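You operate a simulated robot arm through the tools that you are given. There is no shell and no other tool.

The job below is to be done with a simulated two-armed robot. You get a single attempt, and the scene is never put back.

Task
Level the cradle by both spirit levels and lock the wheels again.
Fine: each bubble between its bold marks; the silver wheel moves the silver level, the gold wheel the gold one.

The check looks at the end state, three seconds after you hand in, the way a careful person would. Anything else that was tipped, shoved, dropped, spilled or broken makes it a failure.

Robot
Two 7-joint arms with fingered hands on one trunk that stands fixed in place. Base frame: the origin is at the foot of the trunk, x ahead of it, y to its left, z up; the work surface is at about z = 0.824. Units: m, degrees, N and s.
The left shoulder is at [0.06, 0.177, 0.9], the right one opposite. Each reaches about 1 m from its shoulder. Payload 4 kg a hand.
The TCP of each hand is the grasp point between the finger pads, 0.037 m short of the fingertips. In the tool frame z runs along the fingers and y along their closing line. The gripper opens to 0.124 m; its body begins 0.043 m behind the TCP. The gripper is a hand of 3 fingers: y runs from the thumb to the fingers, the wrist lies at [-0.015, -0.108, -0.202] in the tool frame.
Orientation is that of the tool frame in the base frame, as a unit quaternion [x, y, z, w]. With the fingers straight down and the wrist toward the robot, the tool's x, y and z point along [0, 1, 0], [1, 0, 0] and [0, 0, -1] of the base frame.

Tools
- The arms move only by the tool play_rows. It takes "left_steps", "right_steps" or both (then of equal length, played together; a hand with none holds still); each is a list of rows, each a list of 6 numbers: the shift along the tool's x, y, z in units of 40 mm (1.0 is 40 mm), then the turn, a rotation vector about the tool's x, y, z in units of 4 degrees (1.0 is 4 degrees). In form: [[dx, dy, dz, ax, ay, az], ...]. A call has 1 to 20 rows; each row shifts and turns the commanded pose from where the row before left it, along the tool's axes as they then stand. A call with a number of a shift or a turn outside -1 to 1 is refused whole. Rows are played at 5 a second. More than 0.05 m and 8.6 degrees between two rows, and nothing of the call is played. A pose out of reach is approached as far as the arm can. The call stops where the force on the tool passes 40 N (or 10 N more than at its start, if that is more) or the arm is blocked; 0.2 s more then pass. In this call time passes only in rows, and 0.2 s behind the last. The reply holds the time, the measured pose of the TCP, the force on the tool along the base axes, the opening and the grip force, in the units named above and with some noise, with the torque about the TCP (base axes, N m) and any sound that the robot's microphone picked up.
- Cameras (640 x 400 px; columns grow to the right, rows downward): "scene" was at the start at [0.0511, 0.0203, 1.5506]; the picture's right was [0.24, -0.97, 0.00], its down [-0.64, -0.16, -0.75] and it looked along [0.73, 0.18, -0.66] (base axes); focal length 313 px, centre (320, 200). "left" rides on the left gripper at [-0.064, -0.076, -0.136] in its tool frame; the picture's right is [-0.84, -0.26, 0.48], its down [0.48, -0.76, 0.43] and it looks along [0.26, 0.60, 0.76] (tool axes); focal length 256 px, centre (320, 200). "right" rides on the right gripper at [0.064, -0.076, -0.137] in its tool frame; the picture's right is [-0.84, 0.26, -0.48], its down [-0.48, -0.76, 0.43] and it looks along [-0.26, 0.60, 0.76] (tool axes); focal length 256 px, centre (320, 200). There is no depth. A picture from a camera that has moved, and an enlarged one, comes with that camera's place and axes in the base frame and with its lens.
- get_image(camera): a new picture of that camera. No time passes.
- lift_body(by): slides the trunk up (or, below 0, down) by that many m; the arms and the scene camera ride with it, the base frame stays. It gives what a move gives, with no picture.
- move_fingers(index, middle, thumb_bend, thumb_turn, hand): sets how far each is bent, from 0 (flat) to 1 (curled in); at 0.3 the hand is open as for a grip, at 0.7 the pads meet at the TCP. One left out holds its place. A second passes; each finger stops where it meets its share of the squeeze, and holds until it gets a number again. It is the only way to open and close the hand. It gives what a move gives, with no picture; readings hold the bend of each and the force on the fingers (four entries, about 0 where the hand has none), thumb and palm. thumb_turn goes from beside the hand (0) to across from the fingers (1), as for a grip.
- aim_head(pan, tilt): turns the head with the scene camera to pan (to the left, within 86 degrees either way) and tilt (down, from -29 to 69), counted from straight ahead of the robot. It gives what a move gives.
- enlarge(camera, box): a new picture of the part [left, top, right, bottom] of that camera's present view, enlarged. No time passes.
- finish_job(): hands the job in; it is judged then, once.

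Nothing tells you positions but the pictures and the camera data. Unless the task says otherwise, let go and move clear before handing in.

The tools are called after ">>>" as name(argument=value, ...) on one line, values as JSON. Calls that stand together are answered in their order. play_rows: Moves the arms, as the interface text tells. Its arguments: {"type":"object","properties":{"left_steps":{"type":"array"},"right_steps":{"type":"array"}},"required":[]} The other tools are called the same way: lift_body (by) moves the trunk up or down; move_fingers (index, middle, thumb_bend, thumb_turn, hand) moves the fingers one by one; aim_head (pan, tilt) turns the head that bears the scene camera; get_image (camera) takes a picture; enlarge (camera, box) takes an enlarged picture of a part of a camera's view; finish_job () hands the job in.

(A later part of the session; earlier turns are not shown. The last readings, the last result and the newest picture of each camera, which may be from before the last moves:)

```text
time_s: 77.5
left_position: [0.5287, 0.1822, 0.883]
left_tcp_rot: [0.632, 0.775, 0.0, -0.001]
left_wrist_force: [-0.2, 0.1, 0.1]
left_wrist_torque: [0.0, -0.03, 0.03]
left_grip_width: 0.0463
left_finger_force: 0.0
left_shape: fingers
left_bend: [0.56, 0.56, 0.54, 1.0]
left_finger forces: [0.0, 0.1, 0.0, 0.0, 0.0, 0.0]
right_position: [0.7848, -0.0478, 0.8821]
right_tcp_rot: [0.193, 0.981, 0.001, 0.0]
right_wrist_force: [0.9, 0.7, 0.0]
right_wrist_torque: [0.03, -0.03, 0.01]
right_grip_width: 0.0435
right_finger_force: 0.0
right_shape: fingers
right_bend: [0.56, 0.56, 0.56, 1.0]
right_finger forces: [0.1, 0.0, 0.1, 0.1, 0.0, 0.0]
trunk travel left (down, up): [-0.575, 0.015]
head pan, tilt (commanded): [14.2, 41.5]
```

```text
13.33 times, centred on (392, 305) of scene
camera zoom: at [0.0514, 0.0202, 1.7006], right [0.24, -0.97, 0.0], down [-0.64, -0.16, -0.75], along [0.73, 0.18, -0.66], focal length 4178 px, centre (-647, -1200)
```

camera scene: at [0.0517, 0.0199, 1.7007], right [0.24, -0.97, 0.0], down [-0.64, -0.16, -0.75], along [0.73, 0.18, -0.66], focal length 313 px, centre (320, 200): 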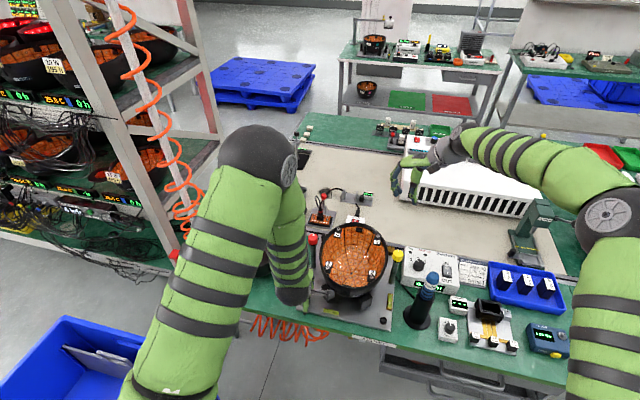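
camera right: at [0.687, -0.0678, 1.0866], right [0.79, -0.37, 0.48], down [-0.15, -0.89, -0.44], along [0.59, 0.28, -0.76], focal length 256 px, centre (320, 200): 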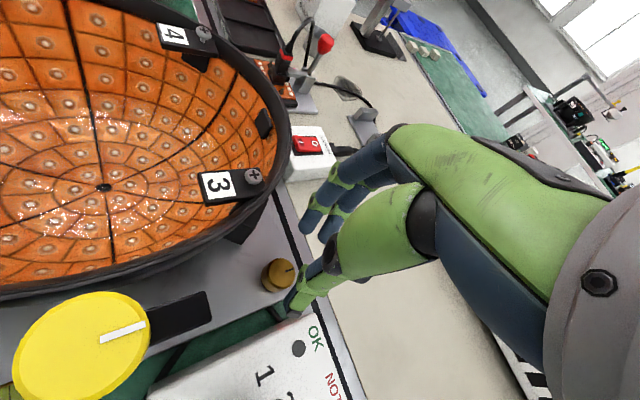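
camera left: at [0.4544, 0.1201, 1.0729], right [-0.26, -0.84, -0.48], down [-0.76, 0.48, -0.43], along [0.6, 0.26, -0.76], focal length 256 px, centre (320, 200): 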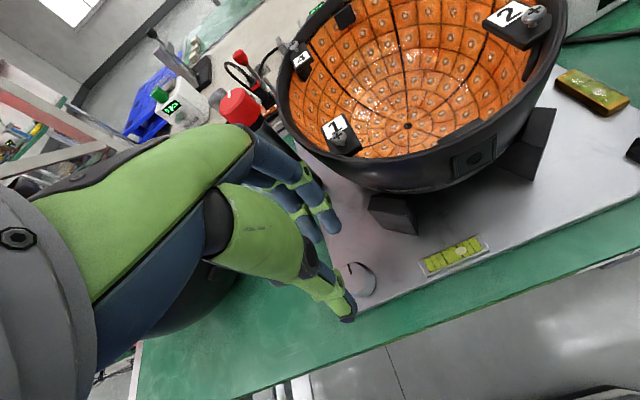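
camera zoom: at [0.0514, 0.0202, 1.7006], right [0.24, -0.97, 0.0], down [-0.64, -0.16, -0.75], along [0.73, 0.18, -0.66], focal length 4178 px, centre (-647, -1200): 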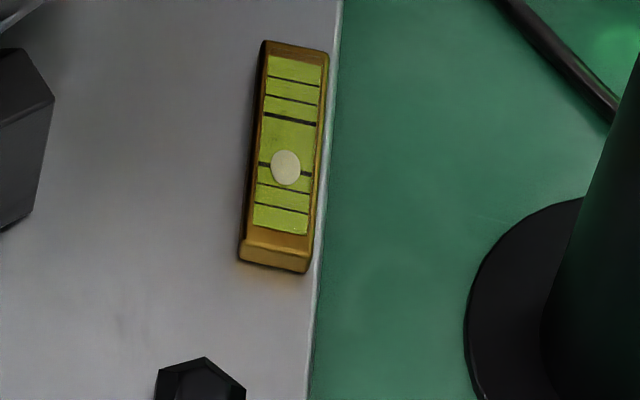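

The bubble is now slightly better than at the start. Grip and turn clockwise another 29°.

>>> move_fingers(hand="right", index=0.7, middle=0.7, thumb_bend=0.7)

>>> play_rows(right_steps=[[0, 0, 0, 0, 0, 0.8], [0, 0, 0, 0, 0, 0.8], [0, 0, 0, 0, 0, 0.8], [0, 0, 0, 0, 0, 0.8], [0, 0, 0, 0, 0, 0.8], [0, 0, 0, 0, 0, 0.8], [0, 0, 0, 0, 0, 0.8], [0, 0, 0, 0, 0, 0.8], [0, 0, 0, 0, 0, 0.8]])

>>> move_fingers(hand="right", index=0.56, middle=0.56, thumb_bend=0.57)

>>> play_rows(right_steps=[[0, 0, 0, 0, 0, -0.9], [0, 0, 0, 0, 0, -0.9], [0, 0, 0, 0, 0, -0.9], [0, 0, 0, 0, 0, -0.9], [0, 0, 0, 0, 0, -0.9], [0, 0, 0, 0, 0, -0.9], [0, 0, 0, 0, 0, -0.9], [0, 0, 0, 0, 0, -0.9]])

>>> enlarge(camera="scene", box=[375, 290, 410, 320])

>>> enlarge(camera="scene", box=[315, 305, 350, 330])

```text
time_s: 78.5
left_position: [0.5277, 0.1835, 0.8837]
left_tcp_rot: [0.632, 0.775, 0.0, 0.0]
left_wrist_force: [0.0, 0.9, -0.1]
left_wrist_torque: [0.0, 0.02, 0.0]
left_grip_width: 0.0463
left_finger_force: 0.0
left_shape: fingers
left_bend: [0.56, 0.56, 0.54, 1.0]
left_finger forces: [0.0, 0.1, 0.0, 0.0, 0.0, 0.0]
right_position: [0.7856, -0.0467, 0.8829]
right_tcp_rot: [0.193, 0.981, 0.001, 0.0]
right_wrist_force: [-0.3, 2.4, 2.3]
right_wrist_torque: [0.15, -0.02, 0.0]
right_grip_width: 0.0198
right_finger_force: 13.9
right_shape: fingers
right_bend: [0.66, 0.63, 0.65, 1.0]
right_finger forces: [4.3, 10.5, 0.0, 0.0, 12.5, 0.0]
trunk travel left (down, up): [-0.575, 0.015]
head pan, tilt (commanded): [14.2, 41.5]
```

```text
time_s: 80.5
left_position: [0.5297, 0.1839, 0.883]
left_tcp_rot: [0.633, 0.774, 0.001, 0.0]
left_wrist_force: [0.1, 0.3, 0.6]
left_wrist_torque: [0.0, 0.0, 0.01]
left_grip_width: 0.0466
left_finger_force: 0.1
left_shape: fingers
left_bend: [0.56, 0.56, 0.54, 1.0]
left_finger forces: [0.0, 0.1, 0.0, 0.1, 0.0, 0.0]
right_position: [0.7845, -0.0464, 0.8836]
right_tcp_rot: [0.433, 0.902, 0.001, 0.0]
right_wrist_force: [2.5, 12.1, 3.3]
right_wrist_torque: [0.5, -0.2, 0.07]
right_grip_width: 0.0194
right_finger_force: 16.3
right_shape: fingers
right_bend: [0.65, 0.62, 0.66, 1.0]
right_finger forces: [8.4, 13.5, 0.1, 0.0, 10.4, 0.1]
trunk travel left (down, up): [-0.575, 0.015]
head pan, tilt (commanded): [14.2, 41.5]
```

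```text
time_s: 81.5
left_position: [0.5291, 0.1828, 0.8845]
left_tcp_rot: [0.632, 0.775, 0.001, 0.0]
left_wrist_force: [-0.2, 0.0, -0.3]
left_wrist_torque: [0.02, 0.03, 0.0]
left_grip_width: 0.0464
left_finger_force: 0.0
left_shape: fingers
left_bend: [0.56, 0.56, 0.54, 1.0]
left_finger forces: [0.1, 0.0, 0.0, 0.0, 0.0, 0.0]
right_position: [0.7853, -0.0481, 0.8826]
right_tcp_rot: [0.431, 0.902, 0.001, 0.0]
right_wrist_force: [-0.5, -0.6, -0.3]
right_wrist_torque: [0.0, -0.01, -0.03]
right_grip_width: 0.0433
right_finger_force: 0.1
right_shape: fingers
right_bend: [0.56, 0.56, 0.56, 1.0]
right_finger forces: [0.1, 0.0, 0.0, 0.0, 0.0, 0.0]
trunk travel left (down, up): [-0.575, 0.015]
head pan, tilt (commanded): [14.2, 41.5]
```

```text
time_s: 83.3
left_position: [0.5298, 0.1822, 0.8829]
left_tcp_rot: [0.632, 0.775, 0.0, 0.0]
left_wrist_force: [0.0, 0.8, -0.7]
left_wrist_torque: [-0.03, -0.01, 0.01]
left_grip_width: 0.0465
left_finger_force: 0.1
left_shape: fingers
left_bend: [0.56, 0.56, 0.54, 1.0]
left_finger forces: [0.1, 0.1, 0.0, 0.1, 0.0, 0.1]
right_position: [0.786, -0.0476, 0.8833]
right_tcp_rot: [0.193, 0.981, 0.001, 0.001]
right_wrist_force: [0.1, 0.4, 0.2]
right_wrist_torque: [0.01, 0.01, -0.01]
right_grip_width: 0.0432
right_finger_force: 0.1
right_shape: fingers
right_bend: [0.56, 0.56, 0.56, 1.0]
right_finger forces: [0.1, 0.0, 0.1, 0.0, 0.0, 0.0]
trunk travel left (down, up): [-0.575, 0.015]
head pan, tilt (commanded): [14.2, 41.5]
```

```text
13.33 times, centred on (392, 305) of scene
camera zoom: at [0.0514, 0.0202, 1.7006], right [0.24, -0.97, 0.0], down [-0.64, -0.16, -0.75], along [0.73, 0.18, -0.66], focal length 4178 px, centre (-647, -1200)
```

zoom: 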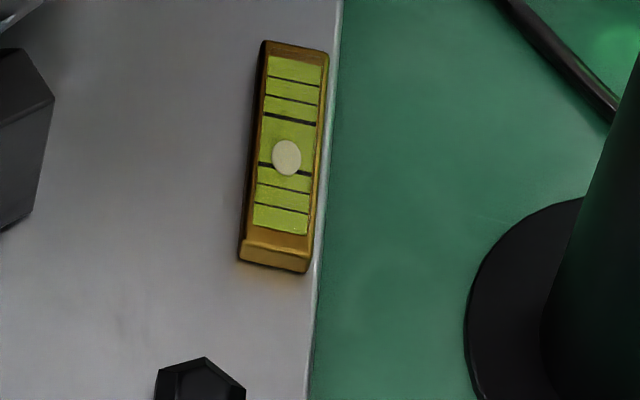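

```text
16.00 times, centred on (332, 318) of scene
camera zoom: at [0.0514, 0.0202, 1.7006], right [0.24, -0.97, 0.0], down [-0.64, -0.16, -0.75], along [0.73, 0.18, -0.66], focal length 5014 px, centre (120, -1680)
```

zoom: 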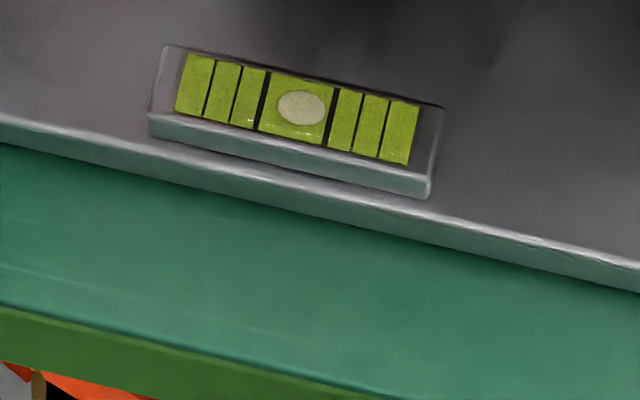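

The gold bubble is moving up steadily (about 10 px per 29° turn; 14 px to go). Repeating the grip and clockwise turn.

>>> move_fingers(hand="right", index=0.7, middle=0.7, thumb_bend=0.7)

>>> play_rows(right_steps=[[0, 0, 0, 0, 0, 0.8], [0, 0, 0, 0, 0, 0.8], [0, 0, 0, 0, 0, 0.8], [0, 0, 0, 0, 0, 0.8], [0, 0, 0, 0, 0, 0.8], [0, 0, 0, 0, 0, 0.8], [0, 0, 0, 0, 0, 0.8], [0, 0, 0, 0, 0, 0.8], [0, 0, 0, 0, 0, 0.8]])

>>> move_fingers(hand="right", index=0.56, middle=0.56, thumb_bend=0.57)

>>> play_rows(right_steps=[[0, 0, 0, 0, 0, -0.9], [0, 0, 0, 0, 0, -0.9], [0, 0, 0, 0, 0, -0.9], [0, 0, 0, 0, 0, -0.9], [0, 0, 0, 0, 0, -0.9], [0, 0, 0, 0, 0, -0.9], [0, 0, 0, 0, 0, -0.9], [0, 0, 0, 0, 0, -0.9], [0, 0, 0, 0, 0, 0], [0, 0, 0, 0, 0, 0], [0, 0, 0, 0, 0, 0], [0, 0, 0, 0, 0, 0], [0, 0, 0, 0, 0, 0]])

>>> enlarge(camera="scene", box=[375, 290, 410, 320])

>>> enlarge(camera="right", box=[0, 170, 380, 400])

```text
time_s: 84.3
left_position: [0.5288, 0.1835, 0.8843]
left_tcp_rot: [0.632, 0.775, 0.0, 0.0]
left_wrist_force: [0.1, 0.4, 0.7]
left_wrist_torque: [0.02, 0.03, 0.0]
left_grip_width: 0.0466
left_finger_force: 0.1
left_shape: fingers
left_bend: [0.56, 0.56, 0.54, 1.0]
left_finger forces: [0.1, 0.1, 0.0, 0.0, 0.0, 0.1]
right_position: [0.7847, -0.0472, 0.8828]
right_tcp_rot: [0.193, 0.981, 0.0, 0.0]
right_wrist_force: [-1.1, 1.7, 2.0]
right_wrist_torque: [0.16, -0.01, 0.03]
right_grip_width: 0.0195
right_finger_force: 13.7
right_shape: fingers
right_bend: [0.66, 0.63, 0.65, 1.0]
right_finger forces: [4.1, 10.8, 0.0, 0.1, 11.8, 0.1]
trunk travel left (down, up): [-0.575, 0.015]
head pan, tilt (commanded): [14.2, 41.5]
```

```text
time_s: 86.3
left_position: [0.5285, 0.1839, 0.8833]
left_tcp_rot: [0.631, 0.775, -0.001, 0.0]
left_wrist_force: [-0.5, 0.5, 0.1]
left_wrist_torque: [0.02, 0.0, 0.02]
left_grip_width: 0.0464
left_finger_force: 0.0
left_shape: fingers
left_bend: [0.56, 0.56, 0.54, 1.0]
left_finger forces: [0.1, 0.1, 0.1, 0.1, 0.0, 0.1]
right_position: [0.7854, -0.0471, 0.8835]
right_tcp_rot: [0.432, 0.902, 0.001, 0.0]
right_wrist_force: [0.6, 13.2, 6.0]
right_wrist_torque: [0.5, -0.18, 0.08]
right_grip_width: 0.0192
right_finger_force: 15.8
right_shape: fingers
right_bend: [0.65, 0.62, 0.66, 1.0]
right_finger forces: [7.7, 13.7, 0.0, 0.0, 10.8, 0.2]
trunk travel left (down, up): [-0.575, 0.015]
head pan, tilt (commanded): [14.2, 41.5]
```

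```text
time_s: 87.3
left_position: [0.5289, 0.1839, 0.8834]
left_tcp_rot: [0.632, 0.775, 0.0, 0.0]
left_wrist_force: [-0.2, -0.6, -0.2]
left_wrist_torque: [-0.01, 0.0, 0.0]
left_grip_width: 0.0467
left_finger_force: 0.1
left_shape: fingers
left_bend: [0.56, 0.56, 0.54, 1.0]
left_finger forces: [0.1, 0.1, 0.0, 0.0, 0.0, 0.0]
right_position: [0.7862, -0.0484, 0.8828]
right_tcp_rot: [0.432, 0.902, 0.001, 0.0]
right_wrist_force: [0.3, 0.2, 0.1]
right_wrist_torque: [-0.02, -0.01, 0.01]
right_grip_width: 0.0434
right_finger_force: 0.0
right_shape: fingers
right_bend: [0.56, 0.56, 0.56, 1.0]
right_finger forces: [0.0, 0.1, 0.1, 0.1, 0.0, 0.0]
trunk travel left (down, up): [-0.575, 0.015]
head pan, tilt (commanded): [14.2, 41.5]
```

```text
time_s: 90.2
left_position: [0.5293, 0.1826, 0.8832]
left_tcp_rot: [0.632, 0.775, -0.001, 0.0]
left_wrist_force: [0.3, -0.1, 0.0]
left_wrist_torque: [0.02, -0.01, 0.05]
left_grip_width: 0.0466
left_finger_force: 0.0
left_shape: fingers
left_bend: [0.56, 0.56, 0.54, 1.0]
left_finger forces: [0.1, 0.0, 0.0, 0.0, 0.0, 0.0]
right_position: [0.7848, -0.0476, 0.8838]
right_tcp_rot: [0.193, 0.981, 0.0, 0.0]
right_wrist_force: [0.2, -0.3, -0.2]
right_wrist_torque: [0.0, -0.01, 0.02]
right_grip_width: 0.0433
right_finger_force: 0.1
right_shape: fingers
right_bend: [0.56, 0.56, 0.56, 1.0]
right_finger forces: [0.1, 0.1, 0.0, 0.0, 0.1, 0.0]
trunk travel left (down, up): [-0.575, 0.015]
head pan, tilt (commanded): [14.2, 41.5]
```

```text
13.33 times, centred on (392, 305) of scene
camera zoom: at [0.0512, 0.0202, 1.7006], right [0.24, -0.97, 0.0], down [-0.64, -0.16, -0.75], along [0.73, 0.18, -0.66], focal length 4178 px, centre (-647, -1200)
```

zoom: 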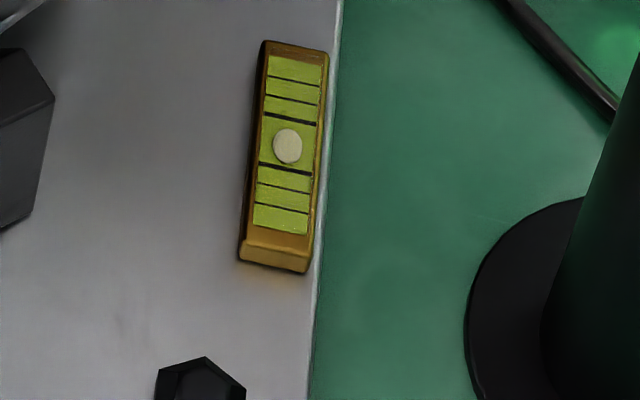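

```text
1.68 times, centred on (190, 285) of right
camera zoom: at [0.6977, -0.0949, 1.019], right [0.87, -0.08, 0.48], down [0.16, -0.89, -0.44], along [0.46, 0.46, -0.76], focal length 431 px, centre (539, 57)
```

zoom: 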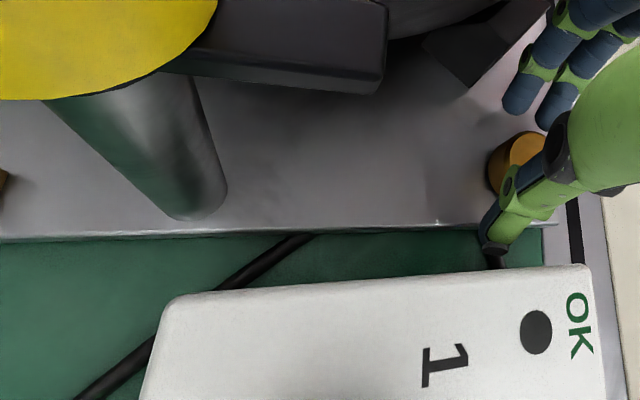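

The gold bubble is now about centred between its bold marks. I'll lift the right hand straight up and clear, then verify the gold level with a tight zoom.

>>> play_rows(right_steps=[[0, 0, -0.4, 0, 0, 0], [0, 0, -0.7, 0, 0, 0], [0, 0, -1, 0, 0, 0], [0, 0, -1, 0, 0, 0], [0, 0, -1, 0, 0, 0], [0, 0, -1, 0, 0, 0], [0, 0, -1, 0, 0, 0], [0, -0.5, -0.9, 0, 0, 0], [0, -0.5, -0.9, 0, 0, 0]])

>>> enlarge(camera="scene", box=[385, 292, 405, 312])

>>> get_image(camera="scene")

>>> get_image(camera="right")

>>> enlarge(camera="scene", box=[322, 308, 346, 326])

```text
time_s: 92.2
left_position: [0.5281, 0.1832, 0.8847]
left_tcp_rot: [0.632, 0.775, 0.0, 0.001]
left_wrist_force: [-0.1, 0.1, -0.7]
left_wrist_torque: [0.0, 0.01, -0.02]
left_grip_width: 0.0465
left_finger_force: 0.0
left_shape: fingers
left_bend: [0.56, 0.56, 0.54, 1.0]
left_finger forces: [0.0, 0.0, 0.0, 0.1, 0.0, 0.1]
right_position: [0.7702, -0.0858, 1.2003]
right_tcp_rot: [0.193, 0.981, 0.002, 0.001]
right_wrist_force: [0.6, 0.4, 0.4]
right_wrist_torque: [-0.04, -0.03, 0.04]
right_grip_width: 0.0435
right_finger_force: 0.1
right_shape: fingers
right_bend: [0.56, 0.56, 0.56, 1.0]
right_finger forces: [0.1, 0.0, 0.0, 0.0, 0.2, 0.0]
trunk travel left (down, up): [-0.575, 0.015]
head pan, tilt (commanded): [14.2, 41.5]
```

```text
16.00 times, centred on (395, 302) of scene
camera zoom: at [0.0504, 0.0202, 1.7006], right [0.25, -0.97, 0.0], down [-0.64, -0.16, -0.75], along [0.73, 0.18, -0.66], focal length 5014 px, centre (-880, -1432)
```

zoom: 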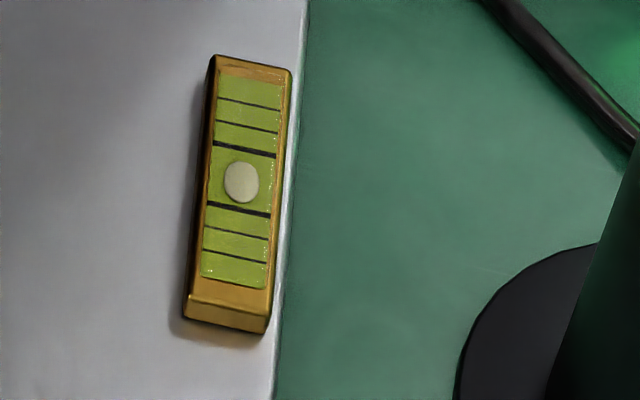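

```text
taken
camera scene: at [0.0504, 0.0202, 1.7006], right [0.25, -0.97, 0.0], down [-0.64, -0.16, -0.75], along [0.73, 0.18, -0.66], focal length 313 px, centre (320, 200)
```

scene: 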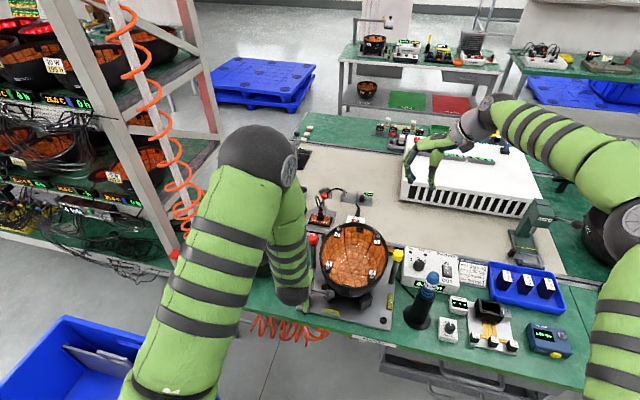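

```text
taken
camera right: at [0.6842, -0.1329, 1.3364], right [0.87, -0.08, 0.48], down [0.16, -0.89, -0.44], along [0.46, 0.46, -0.76], focal length 256 px, centre (320, 200)
```

right: 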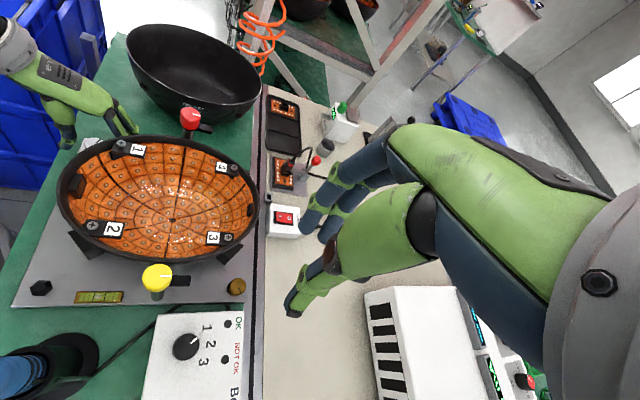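

```text
16.00 times, centred on (334, 317) of scene
camera zoom: at [0.0504, 0.0202, 1.7006], right [0.25, -0.97, 0.0], down [-0.64, -0.16, -0.75], along [0.73, 0.18, -0.66], focal length 5014 px, centre (96, -1672)
```

zoom: 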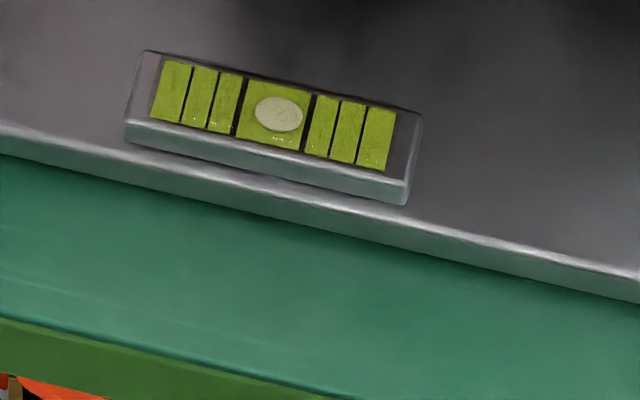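

Gold is centred. Silver sits slightly right of centre (about 0.55), so while the left hand is still there I'll give it one small counter-clockwise nudge of 8° for margin.

>>> move_fingers(hand="left", index=0.7, middle=0.69, thumb_bend=0.7)

>>> play_rows(left_steps=[[0, 0, 0, 0, 0, -0.4], [0, 0, 0, 0, 0, -0.4], [0, 0, 0, 0, 0, -0.4], [0, 0, 0, 0, 0, -0.4], [0, 0, 0, 0, 0, -0.4]])

>>> move_fingers(hand="left", index=0.56, middle=0.56, thumb_bend=0.54)

>>> play_rows(left_steps=[[0, 0, 0, 0, 0, 0], [0, 0, 0, 0, 0, 0], [0, 0, 0, 0, 0, 0], [0, 0, 0, 0, 0, 0], [0, 0, 0, 0, 0, 0], [0, 0, 0, 0, 0, 0], [0, 0, 0, 0, 0, 0], [0, 0, 0, 0, 0, 0], [0, 0, 0, 0, 0, 0], [0, 0, 0, 0, 0, 0]])

>>> enlarge(camera="scene", box=[322, 308, 346, 326])

>>> enlarge(camera="scene", box=[385, 292, 405, 312])

>>> get_image(camera="left")

```text
time_s: 93.2
left_position: [0.5298, 0.1827, 0.8841]
left_tcp_rot: [0.632, 0.775, 0.0, 0.001]
left_wrist_force: [9.0, 1.1, 3.7]
left_wrist_torque: [0.12, -0.31, -0.04]
left_grip_width: 0.0208
left_finger_force: 14.9
left_shape: fingers
left_bend: [0.65, 0.62, 0.66, 1.0]
left_finger forces: [6.3, 12.1, 0.0, 0.0, 11.0, 0.1]
right_position: [0.7717, -0.0855, 1.1998]
right_tcp_rot: [0.194, 0.981, 0.002, -0.001]
right_wrist_force: [0.2, 0.6, -1.1]
right_wrist_torque: [-0.03, 0.0, -0.02]
right_grip_width: 0.0434
right_finger_force: 0.0
right_shape: fingers
right_bend: [0.56, 0.56, 0.56, 1.0]
right_finger forces: [0.1, 0.1, 0.0, 0.0, 0.0, 0.0]
trunk travel left (down, up): [-0.575, 0.015]
head pan, tilt (commanded): [14.2, 41.5]
```

```text
time_s: 94.3
left_position: [0.5286, 0.181, 0.8838]
left_tcp_rot: [0.576, 0.817, 0.0, 0.0]
left_wrist_force: [9.9, 0.5, 6.8]
left_wrist_torque: [0.07, -0.43, -0.11]
left_grip_width: 0.0207
left_finger_force: 15.7
left_shape: fingers
left_bend: [0.65, 0.61, 0.66, 1.0]
left_finger forces: [7.2, 13.1, 0.0, 0.1, 11.0, 0.0]
right_position: [0.7721, -0.087, 1.1988]
right_tcp_rot: [0.193, 0.981, 0.001, -0.001]
right_wrist_force: [-0.4, -0.1, -0.1]
right_wrist_torque: [-0.02, 0.02, -0.01]
right_grip_width: 0.0435
right_finger_force: 0.0
right_shape: fingers
right_bend: [0.56, 0.56, 0.56, 1.0]
right_finger forces: [0.0, 0.1, 0.0, 0.0, 0.0, 0.1]
trunk travel left (down, up): [-0.575, 0.015]
head pan, tilt (commanded): [14.2, 41.5]
```

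```text
time_s: 95.3
left_position: [0.5298, 0.1829, 0.8837]
left_tcp_rot: [0.576, 0.817, 0.0, 0.0]
left_wrist_force: [0.6, 0.4, 0.1]
left_wrist_torque: [0.01, -0.01, 0.04]
left_grip_width: 0.0465
left_finger_force: 0.1
left_shape: fingers
left_bend: [0.56, 0.56, 0.54, 1.0]
left_finger forces: [0.1, 0.0, 0.0, 0.0, 0.0, 0.0]
right_position: [0.7719, -0.0849, 1.1997]
right_tcp_rot: [0.193, 0.981, 0.001, -0.001]
right_wrist_force: [0.6, 0.1, -0.6]
right_wrist_torque: [0.0, 0.0, -0.01]
right_grip_width: 0.0433
right_finger_force: 0.0
right_shape: fingers
right_bend: [0.56, 0.56, 0.56, 1.0]
right_finger forces: [0.0, 0.1, 0.0, 0.0, 0.0, 0.0]
trunk travel left (down, up): [-0.575, 0.015]
head pan, tilt (commanded): [14.2, 41.5]
```

```text
time_s: 97.5
left_position: [0.5297, 0.1825, 0.8845]
left_tcp_rot: [0.577, 0.817, 0.0, 0.002]
left_wrist_force: [0.0, 1.1, -0.7]
left_wrist_torque: [-0.01, 0.02, -0.01]
left_grip_width: 0.0464
left_finger_force: 0.2
left_shape: fingers
left_bend: [0.56, 0.56, 0.54, 1.0]
left_finger forces: [0.1, 0.0, 0.0, 0.0, 0.1, 0.1]
right_position: [0.7722, -0.0858, 1.1993]
right_tcp_rot: [0.193, 0.981, 0.001, -0.001]
right_wrist_force: [-0.6, 0.7, 0.4]
right_wrist_torque: [-0.03, -0.01, 0.01]
right_grip_width: 0.0432
right_finger_force: 0.0
right_shape: fingers
right_bend: [0.56, 0.56, 0.56, 1.0]
right_finger forces: [0.1, 0.1, 0.0, 0.0, 0.0, 0.0]
trunk travel left (down, up): [-0.575, 0.015]
head pan, tilt (commanded): [14.2, 41.5]
```

```text
16.00 times, centred on (334, 317) of scene
camera zoom: at [0.0512, 0.0202, 1.7006], right [0.24, -0.97, 0.0], down [-0.64, -0.16, -0.75], along [0.73, 0.18, -0.66], focal length 5014 px, centre (96, -1672)
```

zoom: 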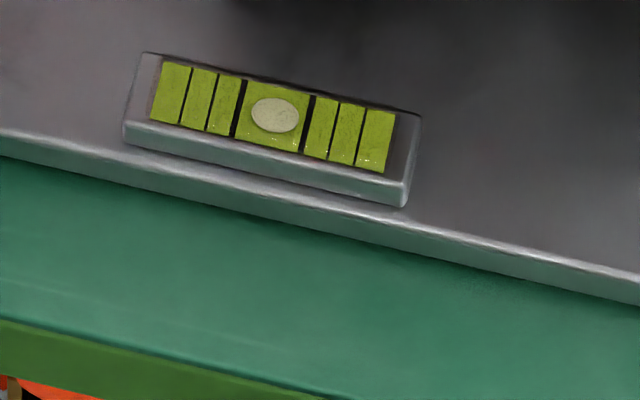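

```text
16.00 times, centred on (395, 302) of scene
camera zoom: at [0.0512, 0.0202, 1.7006], right [0.24, -0.97, 0.0], down [-0.64, -0.16, -0.75], along [0.73, 0.18, -0.66], focal length 5014 px, centre (-880, -1432)
```

zoom: 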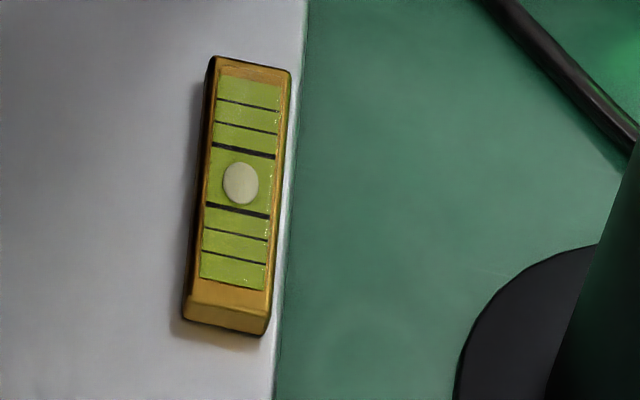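

```text
taken
camera left: at [0.4782, 0.0966, 1.0198], right [0.04, -0.87, -0.48], down [-0.88, 0.2, -0.43], along [0.48, 0.44, -0.76], focal length 256 px, centre (320, 200)
```

left: 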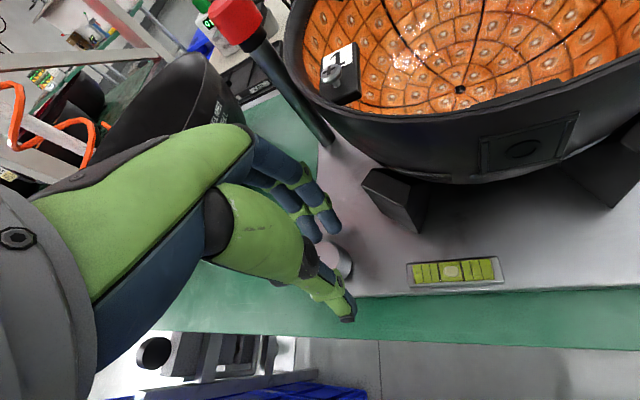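

Both bubbles are now nicely centred. Next I'll lift the left hand, take it back over the lock knob along the same safe path and yaw it to the start angle for a clockwise turn.

>>> play_rows(left_steps=[[0, 0, -0.4, 0, 0, 0], [0, 0, -0.7, 0, 0, 0], [0, 0, -0.9, 0, 0, 0], [0, 0, -0.9, 0, 0, 0.98], [0, 0, -0.9, 0, 0, 0.98], [0, 0, -0.9, 0, 0, 0.98], [0, 0, -0.5, 0, 0, 0.98], [0, 0, 0, 0, 0, 0.98]])

>>> play_rows(left_steps=[[0.015, 0.9, 0, 0, 0, 0], [0.015, 0.9, 0, 0, 0, 0], [0.015, 0.9, 0, 0, 0, 0], [0.015, 0.9, 0, 0, 0, 0], [0.015, 0.9, 0, 0, 0, 0], [0.015, 0.9, 0, 0, 0, 0], [0.015, 0.9, 0, 0, 0, 0]])

>>> get_image(camera="scene")

```text
time_s: 99.3
left_position: [0.5276, 0.1831, 1.092]
left_tcp_rot: [0.707, 0.707, 0.0, -0.001]
left_wrist_force: [0.2, 0.3, -0.5]
left_wrist_torque: [0.0, -0.02, 0.01]
left_grip_width: 0.0465
left_finger_force: 0.0
left_shape: fingers
left_bend: [0.56, 0.56, 0.54, 1.0]
left_finger forces: [0.0, 0.0, 0.1, 0.0, 0.1, 0.0]
right_position: [0.7718, -0.0852, 1.2004]
right_tcp_rot: [0.194, 0.981, 0.0, 0.001]
right_wrist_force: [-0.6, 0.0, 0.5]
right_wrist_torque: [-0.02, 0.0, 0.01]
right_grip_width: 0.0433
right_finger_force: 0.1
right_shape: fingers
right_bend: [0.56, 0.56, 0.56, 1.0]
right_finger forces: [0.0, 0.1, 0.1, 0.0, 0.1, 0.1]
trunk travel left (down, up): [-0.575, 0.015]
head pan, tilt (commanded): [14.2, 41.5]
```

```text
time_s: 101.0
left_position: [0.7839, 0.1872, 1.0899]
left_tcp_rot: [0.707, 0.708, -0.001, -0.001]
left_wrist_force: [-0.1, 0.5, -0.4]
left_wrist_torque: [0.01, -0.01, -0.02]
left_grip_width: 0.0467
left_finger_force: 0.1
left_shape: fingers
left_bend: [0.56, 0.56, 0.54, 1.0]
left_finger forces: [0.0, 0.1, 0.1, 0.0, 0.0, 0.0]
right_position: [0.7716, -0.0857, 1.1988]
right_tcp_rot: [0.193, 0.981, 0.001, -0.001]
right_wrist_force: [-0.2, 0.6, 0.6]
right_wrist_torque: [-0.01, 0.01, 0.01]
right_grip_width: 0.0436
right_finger_force: 0.1
right_shape: fingers
right_bend: [0.56, 0.56, 0.56, 1.0]
right_finger forces: [0.0, 0.0, 0.0, 0.1, 0.0, 0.1]
trunk travel left (down, up): [-0.575, 0.015]
head pan, tilt (commanded): [14.2, 41.5]
```

```text
taken
camera scene: at [0.0525, 0.0204, 1.7006], right [0.24, -0.97, 0.0], down [-0.64, -0.16, -0.75], along [0.73, 0.18, -0.66], focal length 313 px, centre (320, 200)
```

scene: 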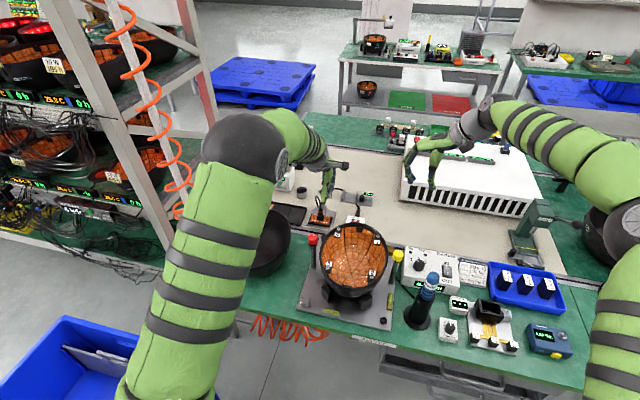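

Now yaw to about -42° over the knob and lower to just above it for a check.

>>> play_rows(left_steps=[[0, 0, 0, 0, 0, 0.96], [0, 0, 0, 0, 0, 0.96], [0, 0, 0, 0, 0, 0.96], [0, 0, 0, 0, 0, 0.96], [0, 0, 0, 0, 0, 0.96], [0, 0, 0, 0, 0, 0.96], [0, 0, 0, 0, 0, 0.96], [0, 0, 0, 0, 0, 0.96], [0, 0, 0, 0, 0, 0.96], [0, 0, 0, 0, 0, 0.96], [0, 0, 0, 0, 0, 0.96], [0, 0, 0.95, 0, 0, 0], [0, 0, 0.95, 0, 0, 0], [0, 0, 0.95, 0, 0, 0], [0, 0, 0.9, 0, 0, 0]])

>>> enlarge(camera="left", box=[240, 150, 420, 350])

>>> get_image(camera="left")

```text
time_s: 104.2
left_position: [0.781, 0.1871, 0.9402]
left_tcp_rot: [0.914, 0.405, 0.0, 0.0]
left_wrist_force: [0.2, 0.1, -0.1]
left_wrist_torque: [0.01, 0.0, 0.02]
left_grip_width: 0.0464
left_finger_force: 0.1
left_shape: fingers
left_bend: [0.56, 0.56, 0.54, 1.0]
left_finger forces: [0.1, 0.0, 0.0, 0.0, 0.0, 0.0]
right_position: [0.7719, -0.087, 1.1992]
right_tcp_rot: [0.194, 0.981, 0.001, -0.001]
right_wrist_force: [0.5, 0.1, 0.0]
right_wrist_torque: [-0.03, 0.01, -0.01]
right_grip_width: 0.0434
right_finger_force: 0.1
right_shape: fingers
right_bend: [0.56, 0.56, 0.56, 1.0]
right_finger forces: [0.0, 0.0, 0.0, 0.0, 0.0, 0.0]
trunk travel left (down, up): [-0.575, 0.015]
head pan, tilt (commanded): [14.2, 41.5]
```

```text
2.00 times, centred on (330, 250) of left
camera zoom: at [0.6814, 0.19, 1.077], right [-0.75, -0.45, -0.48], down [-0.24, 0.87, -0.43], along [0.61, -0.21, -0.76], focal length 512 px, centre (300, 100)
```

zoom: 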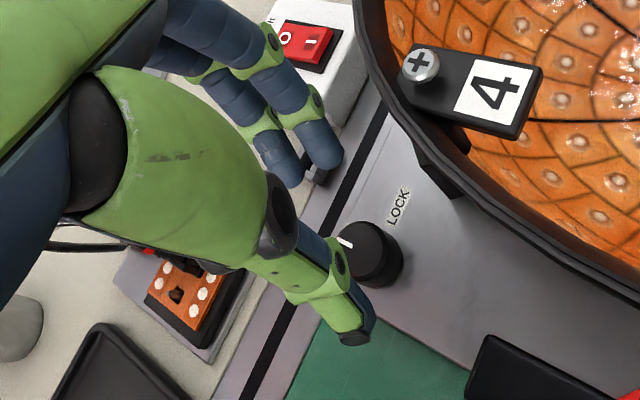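

```text
taken
camera left: at [0.6814, 0.19, 1.077], right [-0.75, -0.45, -0.48], down [-0.24, 0.87, -0.43], along [0.61, -0.21, -0.76], focal length 256 px, centre (320, 200)
```

left: 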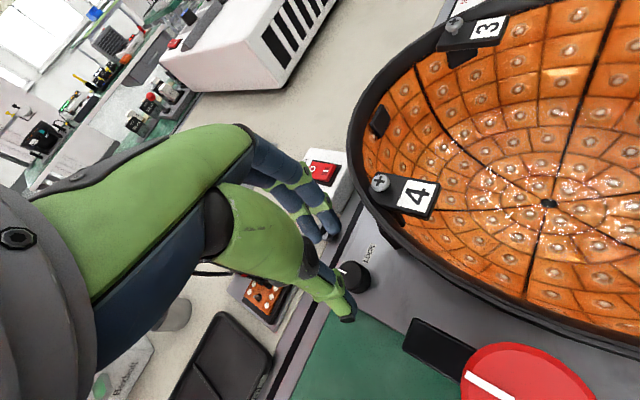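

The knob still points to FREE. I'll nudge about 3 mm and descend around the knob.

>>> play_rows(left_steps=[[0.06, 0.06, 0.5, 0, 0, 0], [0, 0, 0.5, 0, 0, 0], [0, 0, 0.25, 0, 0, 0], [0, 0, 0.15, 0, 0, 0]])

>>> enlarge(camera="left", box=[240, 150, 420, 350])

```text
time_s: 105.2
left_position: [0.7839, 0.1876, 0.8871]
left_tcp_rot: [0.914, 0.405, 0.002, -0.001]
left_wrist_force: [0.1, -0.1, -0.1]
left_wrist_torque: [0.02, 0.02, 0.01]
left_grip_width: 0.0466
left_finger_force: 0.0
left_shape: fingers
left_bend: [0.56, 0.56, 0.54, 1.0]
left_finger forces: [0.0, 0.0, 0.1, 0.1, 0.0, 0.0]
right_position: [0.7723, -0.0877, 1.1985]
right_tcp_rot: [0.194, 0.981, 0.002, 0.0]
right_wrist_force: [0.2, 0.6, 0.0]
right_wrist_torque: [0.03, 0.0, -0.03]
right_grip_width: 0.0434
right_finger_force: 0.2
right_shape: fingers
right_bend: [0.56, 0.56, 0.56, 1.0]
right_finger forces: [0.1, 0.1, 0.1, 0.0, 0.1, 0.0]
trunk travel left (down, up): [-0.575, 0.015]
head pan, tilt (commanded): [14.2, 41.5]
```

```text
2.00 times, centred on (330, 250) of left
camera zoom: at [0.6844, 0.1909, 1.0228], right [-0.75, -0.45, -0.48], down [-0.24, 0.87, -0.43], along [0.61, -0.21, -0.76], focal length 512 px, centre (300, 100)
```

zoom: 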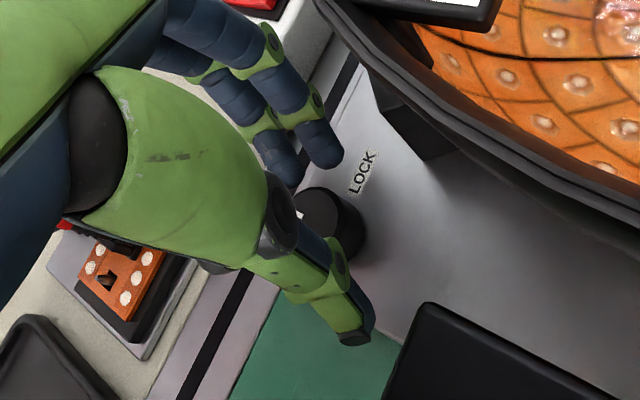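

Clear fit. Lower 4 mm, grip, and turn clockwise about 28°, then release, swing back and repeat.

>>> play_rows(left_steps=[[0, 0, 0.09, 0, 0, 0]])

>>> move_fingers(hand="left", index=0.71, middle=0.7, thumb_bend=0.7)

>>> play_rows(left_steps=[[0, 0, 0, 0, 0, 0.7], [0, 0, 0, 0, 0, 0.7], [0, 0, 0, 0, 0, 0.7], [0, 0, 0, 0, 0, 0.7], [0, 0, 0, 0, 0, 0.7], [0, 0, 0, 0, 0, 0.7], [0, 0, 0, 0, 0, 0.7], [0, 0, 0, 0, 0, 0.7], [0, 0, 0, 0, 0, 0.7], [0, 0, 0, 0, 0, 0.7]])

>>> move_fingers(hand="left", index=0.56, middle=0.56, thumb_bend=0.54)

>>> enlarge(camera="left", box=[240, 150, 420, 350])

```text
time_s: 105.5
left_position: [0.7828, 0.1883, 0.8826]
left_tcp_rot: [0.914, 0.405, 0.0, 0.0]
left_wrist_force: [-0.4, 0.5, 0.7]
left_wrist_torque: [0.04, -0.01, 0.01]
left_grip_width: 0.0466
left_finger_force: 0.1
left_shape: fingers
left_bend: [0.56, 0.56, 0.54, 1.0]
left_finger forces: [0.0, 0.0, 0.1, 0.0, 0.1, 0.0]
right_position: [0.7718, -0.0868, 1.2001]
right_tcp_rot: [0.194, 0.981, 0.001, 0.0]
right_wrist_force: [1.1, 0.3, -0.5]
right_wrist_torque: [0.03, 0.02, 0.04]
right_grip_width: 0.0435
right_finger_force: 0.1
right_shape: fingers
right_bend: [0.56, 0.56, 0.56, 1.0]
right_finger forces: [0.1, 0.0, 0.0, 0.1, 0.0, 0.0]
trunk travel left (down, up): [-0.575, 0.015]
head pan, tilt (commanded): [14.2, 41.5]
```

```text
time_s: 106.5
left_position: [0.7846, 0.1869, 0.8825]
left_tcp_rot: [0.914, 0.405, 0.001, -0.001]
left_wrist_force: [6.4, -8.2, 4.1]
left_wrist_torque: [-0.26, -0.32, -0.07]
left_grip_width: 0.0168
left_finger_force: 15.1
left_shape: fingers
left_bend: [0.66, 0.62, 0.66, 1.0]
left_finger forces: [7.3, 13.4, 0.0, 0.1, 9.5, 0.0]
right_position: [0.7726, -0.0866, 1.2005]
right_tcp_rot: [0.194, 0.981, 0.001, -0.001]
right_wrist_force: [1.6, -1.1, -0.5]
right_wrist_torque: [-0.02, 0.02, 0.02]
right_grip_width: 0.0437
right_finger_force: 0.1
right_shape: fingers
right_bend: [0.56, 0.56, 0.56, 1.0]
right_finger forces: [0.1, 0.0, 0.0, 0.1, 0.0, 0.0]
trunk travel left (down, up): [-0.575, 0.015]
head pan, tilt (commanded): [14.2, 41.5]
```

```text
time_s: 108.8
left_position: [0.7841, 0.1874, 0.882]
left_tcp_rot: [0.985, 0.172, 0.0, -0.001]
left_wrist_force: [4.5, 0.6, 10.4]
left_wrist_torque: [-0.03, -0.22, 0.07]
left_grip_width: 0.0163
left_finger_force: 15.7
left_shape: fingers
left_bend: [0.66, 0.63, 0.66, 1.0]
left_finger forces: [4.6, 12.0, 0.0, 0.0, 15.3, 0.1]
right_position: [0.7697, -0.0852, 1.2002]
right_tcp_rot: [0.193, 0.981, 0.001, 0.0]
right_wrist_force: [0.2, -0.4, 0.2]
right_wrist_torque: [0.05, 0.0, 0.04]
right_grip_width: 0.0434
right_finger_force: 0.1
right_shape: fingers
right_bend: [0.56, 0.56, 0.56, 1.0]
right_finger forces: [0.0, 0.1, 0.0, 0.0, 0.1, 0.1]
trunk travel left (down, up): [-0.575, 0.015]
head pan, tilt (commanded): [14.2, 41.5]
```

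```text
time_s: 109.8
left_position: [0.7832, 0.188, 0.882]
left_tcp_rot: [0.985, 0.172, 0.0, -0.001]
left_wrist_force: [0.2, -0.1, 0.0]
left_wrist_torque: [-0.01, 0.01, 0.03]
left_grip_width: 0.0463
left_finger_force: 0.1
left_shape: fingers
left_bend: [0.56, 0.56, 0.54, 1.0]
left_finger forces: [0.0, 0.0, 0.0, 0.1, 0.1, 0.1]
right_position: [0.7713, -0.086, 1.2]
right_tcp_rot: [0.193, 0.981, 0.001, 0.0]
right_wrist_force: [1.4, 0.0, 0.1]
right_wrist_torque: [0.01, 0.0, 0.0]
right_grip_width: 0.0433
right_finger_force: 0.0
right_shape: fingers
right_bend: [0.56, 0.56, 0.56, 1.0]
right_finger forces: [0.0, 0.1, 0.1, 0.0, 0.0, 0.0]
trunk travel left (down, up): [-0.575, 0.015]
head pan, tilt (commanded): [14.2, 41.5]
```

```text
2.00 times, centred on (330, 250) of left
camera zoom: at [0.6974, 0.2371, 1.0182], right [-0.87, -0.04, -0.48], down [0.2, 0.88, -0.43], along [0.44, -0.48, -0.76], focal length 512 px, centre (300, 100)
```

zoom: 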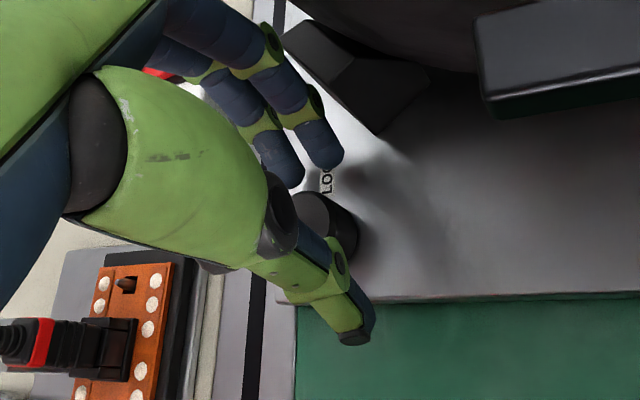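

Grip held through the turn. Swinging back and repeating the clockwise turn.

>>> play_rows(left_steps=[[0, 0, 0, 0, 0, -0.88], [0, 0, 0, 0, 0, -0.88], [0, 0, 0, 0, 0, -0.88], [0, 0, 0, 0, 0, -0.88], [0, 0, 0, 0, 0, -0.88], [0, 0, 0, 0, 0, -0.88], [0, 0, 0, 0, 0, -0.88], [0, 0, 0, 0, 0, -0.88]])

>>> move_fingers(hand="left", index=0.71, middle=0.7, thumb_bend=0.7)

>>> play_rows(left_steps=[[0, 0, 0, 0, 0, 0.7], [0, 0, 0, 0, 0, 0.7], [0, 0, 0, 0, 0, 0.7], [0, 0, 0, 0, 0, 0.7], [0, 0, 0, 0, 0, 0.7], [0, 0, 0, 0, 0, 0.7], [0, 0, 0, 0, 0, 0.7], [0, 0, 0, 0, 0, 0.7], [0, 0, 0, 0, 0, 0.7], [0, 0, 0, 0, 0, 0.7]])

>>> move_fingers(hand="left", index=0.56, middle=0.56, thumb_bend=0.54)

>>> enlarge(camera="left", box=[240, 150, 420, 350])

```text
time_s: 111.5
left_position: [0.7849, 0.1874, 0.8827]
left_tcp_rot: [0.914, 0.407, 0.001, -0.001]
left_wrist_force: [-0.3, -0.2, -0.3]
left_wrist_torque: [0.03, -0.03, 0.02]
left_grip_width: 0.0466
left_finger_force: 0.1
left_shape: fingers
left_bend: [0.56, 0.56, 0.54, 1.0]
left_finger forces: [0.0, 0.0, 0.1, 0.1, 0.0, 0.0]
right_position: [0.7706, -0.0866, 1.1987]
right_tcp_rot: [0.193, 0.981, 0.0, 0.0]
right_wrist_force: [-0.7, 0.0, 0.0]
right_wrist_torque: [0.02, -0.02, 0.01]
right_grip_width: 0.0433
right_finger_force: 0.1
right_shape: fingers
right_bend: [0.56, 0.56, 0.56, 1.0]
right_finger forces: [0.0, 0.1, 0.0, 0.0, 0.0, 0.0]
trunk travel left (down, up): [-0.575, 0.015]
head pan, tilt (commanded): [14.2, 41.5]
```

```text
time_s: 112.5
left_position: [0.7849, 0.1863, 0.8825]
left_tcp_rot: [0.914, 0.406, 0.001, 0.0]
left_wrist_force: [6.1, -5.9, 2.9]
left_wrist_torque: [-0.23, -0.3, -0.02]
left_grip_width: 0.0175
left_finger_force: 15.2
left_shape: fingers
left_bend: [0.66, 0.63, 0.66, 1.0]
left_finger forces: [6.8, 12.9, 0.0, 0.0, 10.4, 0.0]
right_position: [0.7711, -0.0863, 1.1989]
right_tcp_rot: [0.194, 0.981, 0.001, -0.001]
right_wrist_force: [-0.2, 0.3, -0.2]
right_wrist_torque: [-0.01, 0.0, 0.03]
right_grip_width: 0.0432
right_finger_force: 0.1
right_shape: fingers
right_bend: [0.56, 0.56, 0.56, 1.0]
right_finger forces: [0.0, 0.0, 0.0, 0.1, 0.0, 0.0]
trunk travel left (down, up): [-0.575, 0.015]
head pan, tilt (commanded): [14.2, 41.5]
```

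```text
time_s: 114.8
left_position: [0.7834, 0.1888, 0.882]
left_tcp_rot: [0.985, 0.172, 0.001, -0.001]
left_wrist_force: [5.6, 0.9, 9.5]
left_wrist_torque: [-0.04, -0.2, 0.07]
left_grip_width: 0.0166
left_finger_force: 15.9
left_shape: fingers
left_bend: [0.66, 0.63, 0.66, 1.0]
left_finger forces: [4.7, 11.7, 0.0, 0.1, 15.1, 0.0]
right_position: [0.7716, -0.0868, 1.1996]
right_tcp_rot: [0.194, 0.981, 0.0, 0.0]
right_wrist_force: [0.4, 0.2, -0.9]
right_wrist_torque: [-0.01, -0.02, 0.01]
right_grip_width: 0.0433
right_finger_force: 0.1
right_shape: fingers
right_bend: [0.56, 0.56, 0.56, 1.0]
right_finger forces: [0.0, 0.0, 0.0, 0.0, 0.0, 0.1]
trunk travel left (down, up): [-0.575, 0.015]
head pan, tilt (commanded): [14.2, 41.5]
```

```text
time_s: 115.8
left_position: [0.7844, 0.1876, 0.8814]
left_tcp_rot: [0.985, 0.172, 0.0, 0.0]
left_wrist_force: [-0.8, -0.4, 0.0]
left_wrist_torque: [0.04, 0.0, 0.03]
left_grip_width: 0.0464
left_finger_force: 0.0
left_shape: fingers
left_bend: [0.56, 0.56, 0.54, 1.0]
left_finger forces: [0.0, 0.0, 0.1, 0.1, 0.1, 0.1]
right_position: [0.7709, -0.0853, 1.1998]
right_tcp_rot: [0.193, 0.981, 0.0, 0.0]
right_wrist_force: [1.0, -0.2, -0.3]
right_wrist_torque: [-0.01, 0.0, 0.0]
right_grip_width: 0.0435
right_finger_force: 0.0
right_shape: fingers
right_bend: [0.56, 0.56, 0.56, 1.0]
right_finger forces: [0.1, 0.1, 0.0, 0.0, 0.0, 0.0]
trunk travel left (down, up): [-0.575, 0.015]
head pan, tilt (commanded): [14.2, 41.5]
```

```text
2.00 times, centred on (330, 250) of left
camera zoom: at [0.6972, 0.2366, 1.0182], right [-0.87, -0.04, -0.48], down [0.2, 0.88, -0.43], along [0.44, -0.47, -0.76], focal length 512 px, centre (300, 100)
```

zoom: 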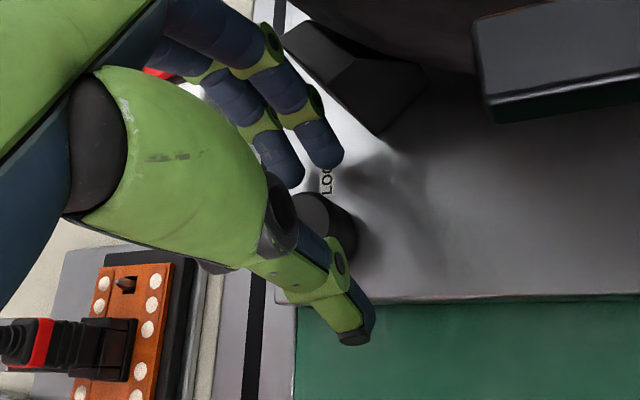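

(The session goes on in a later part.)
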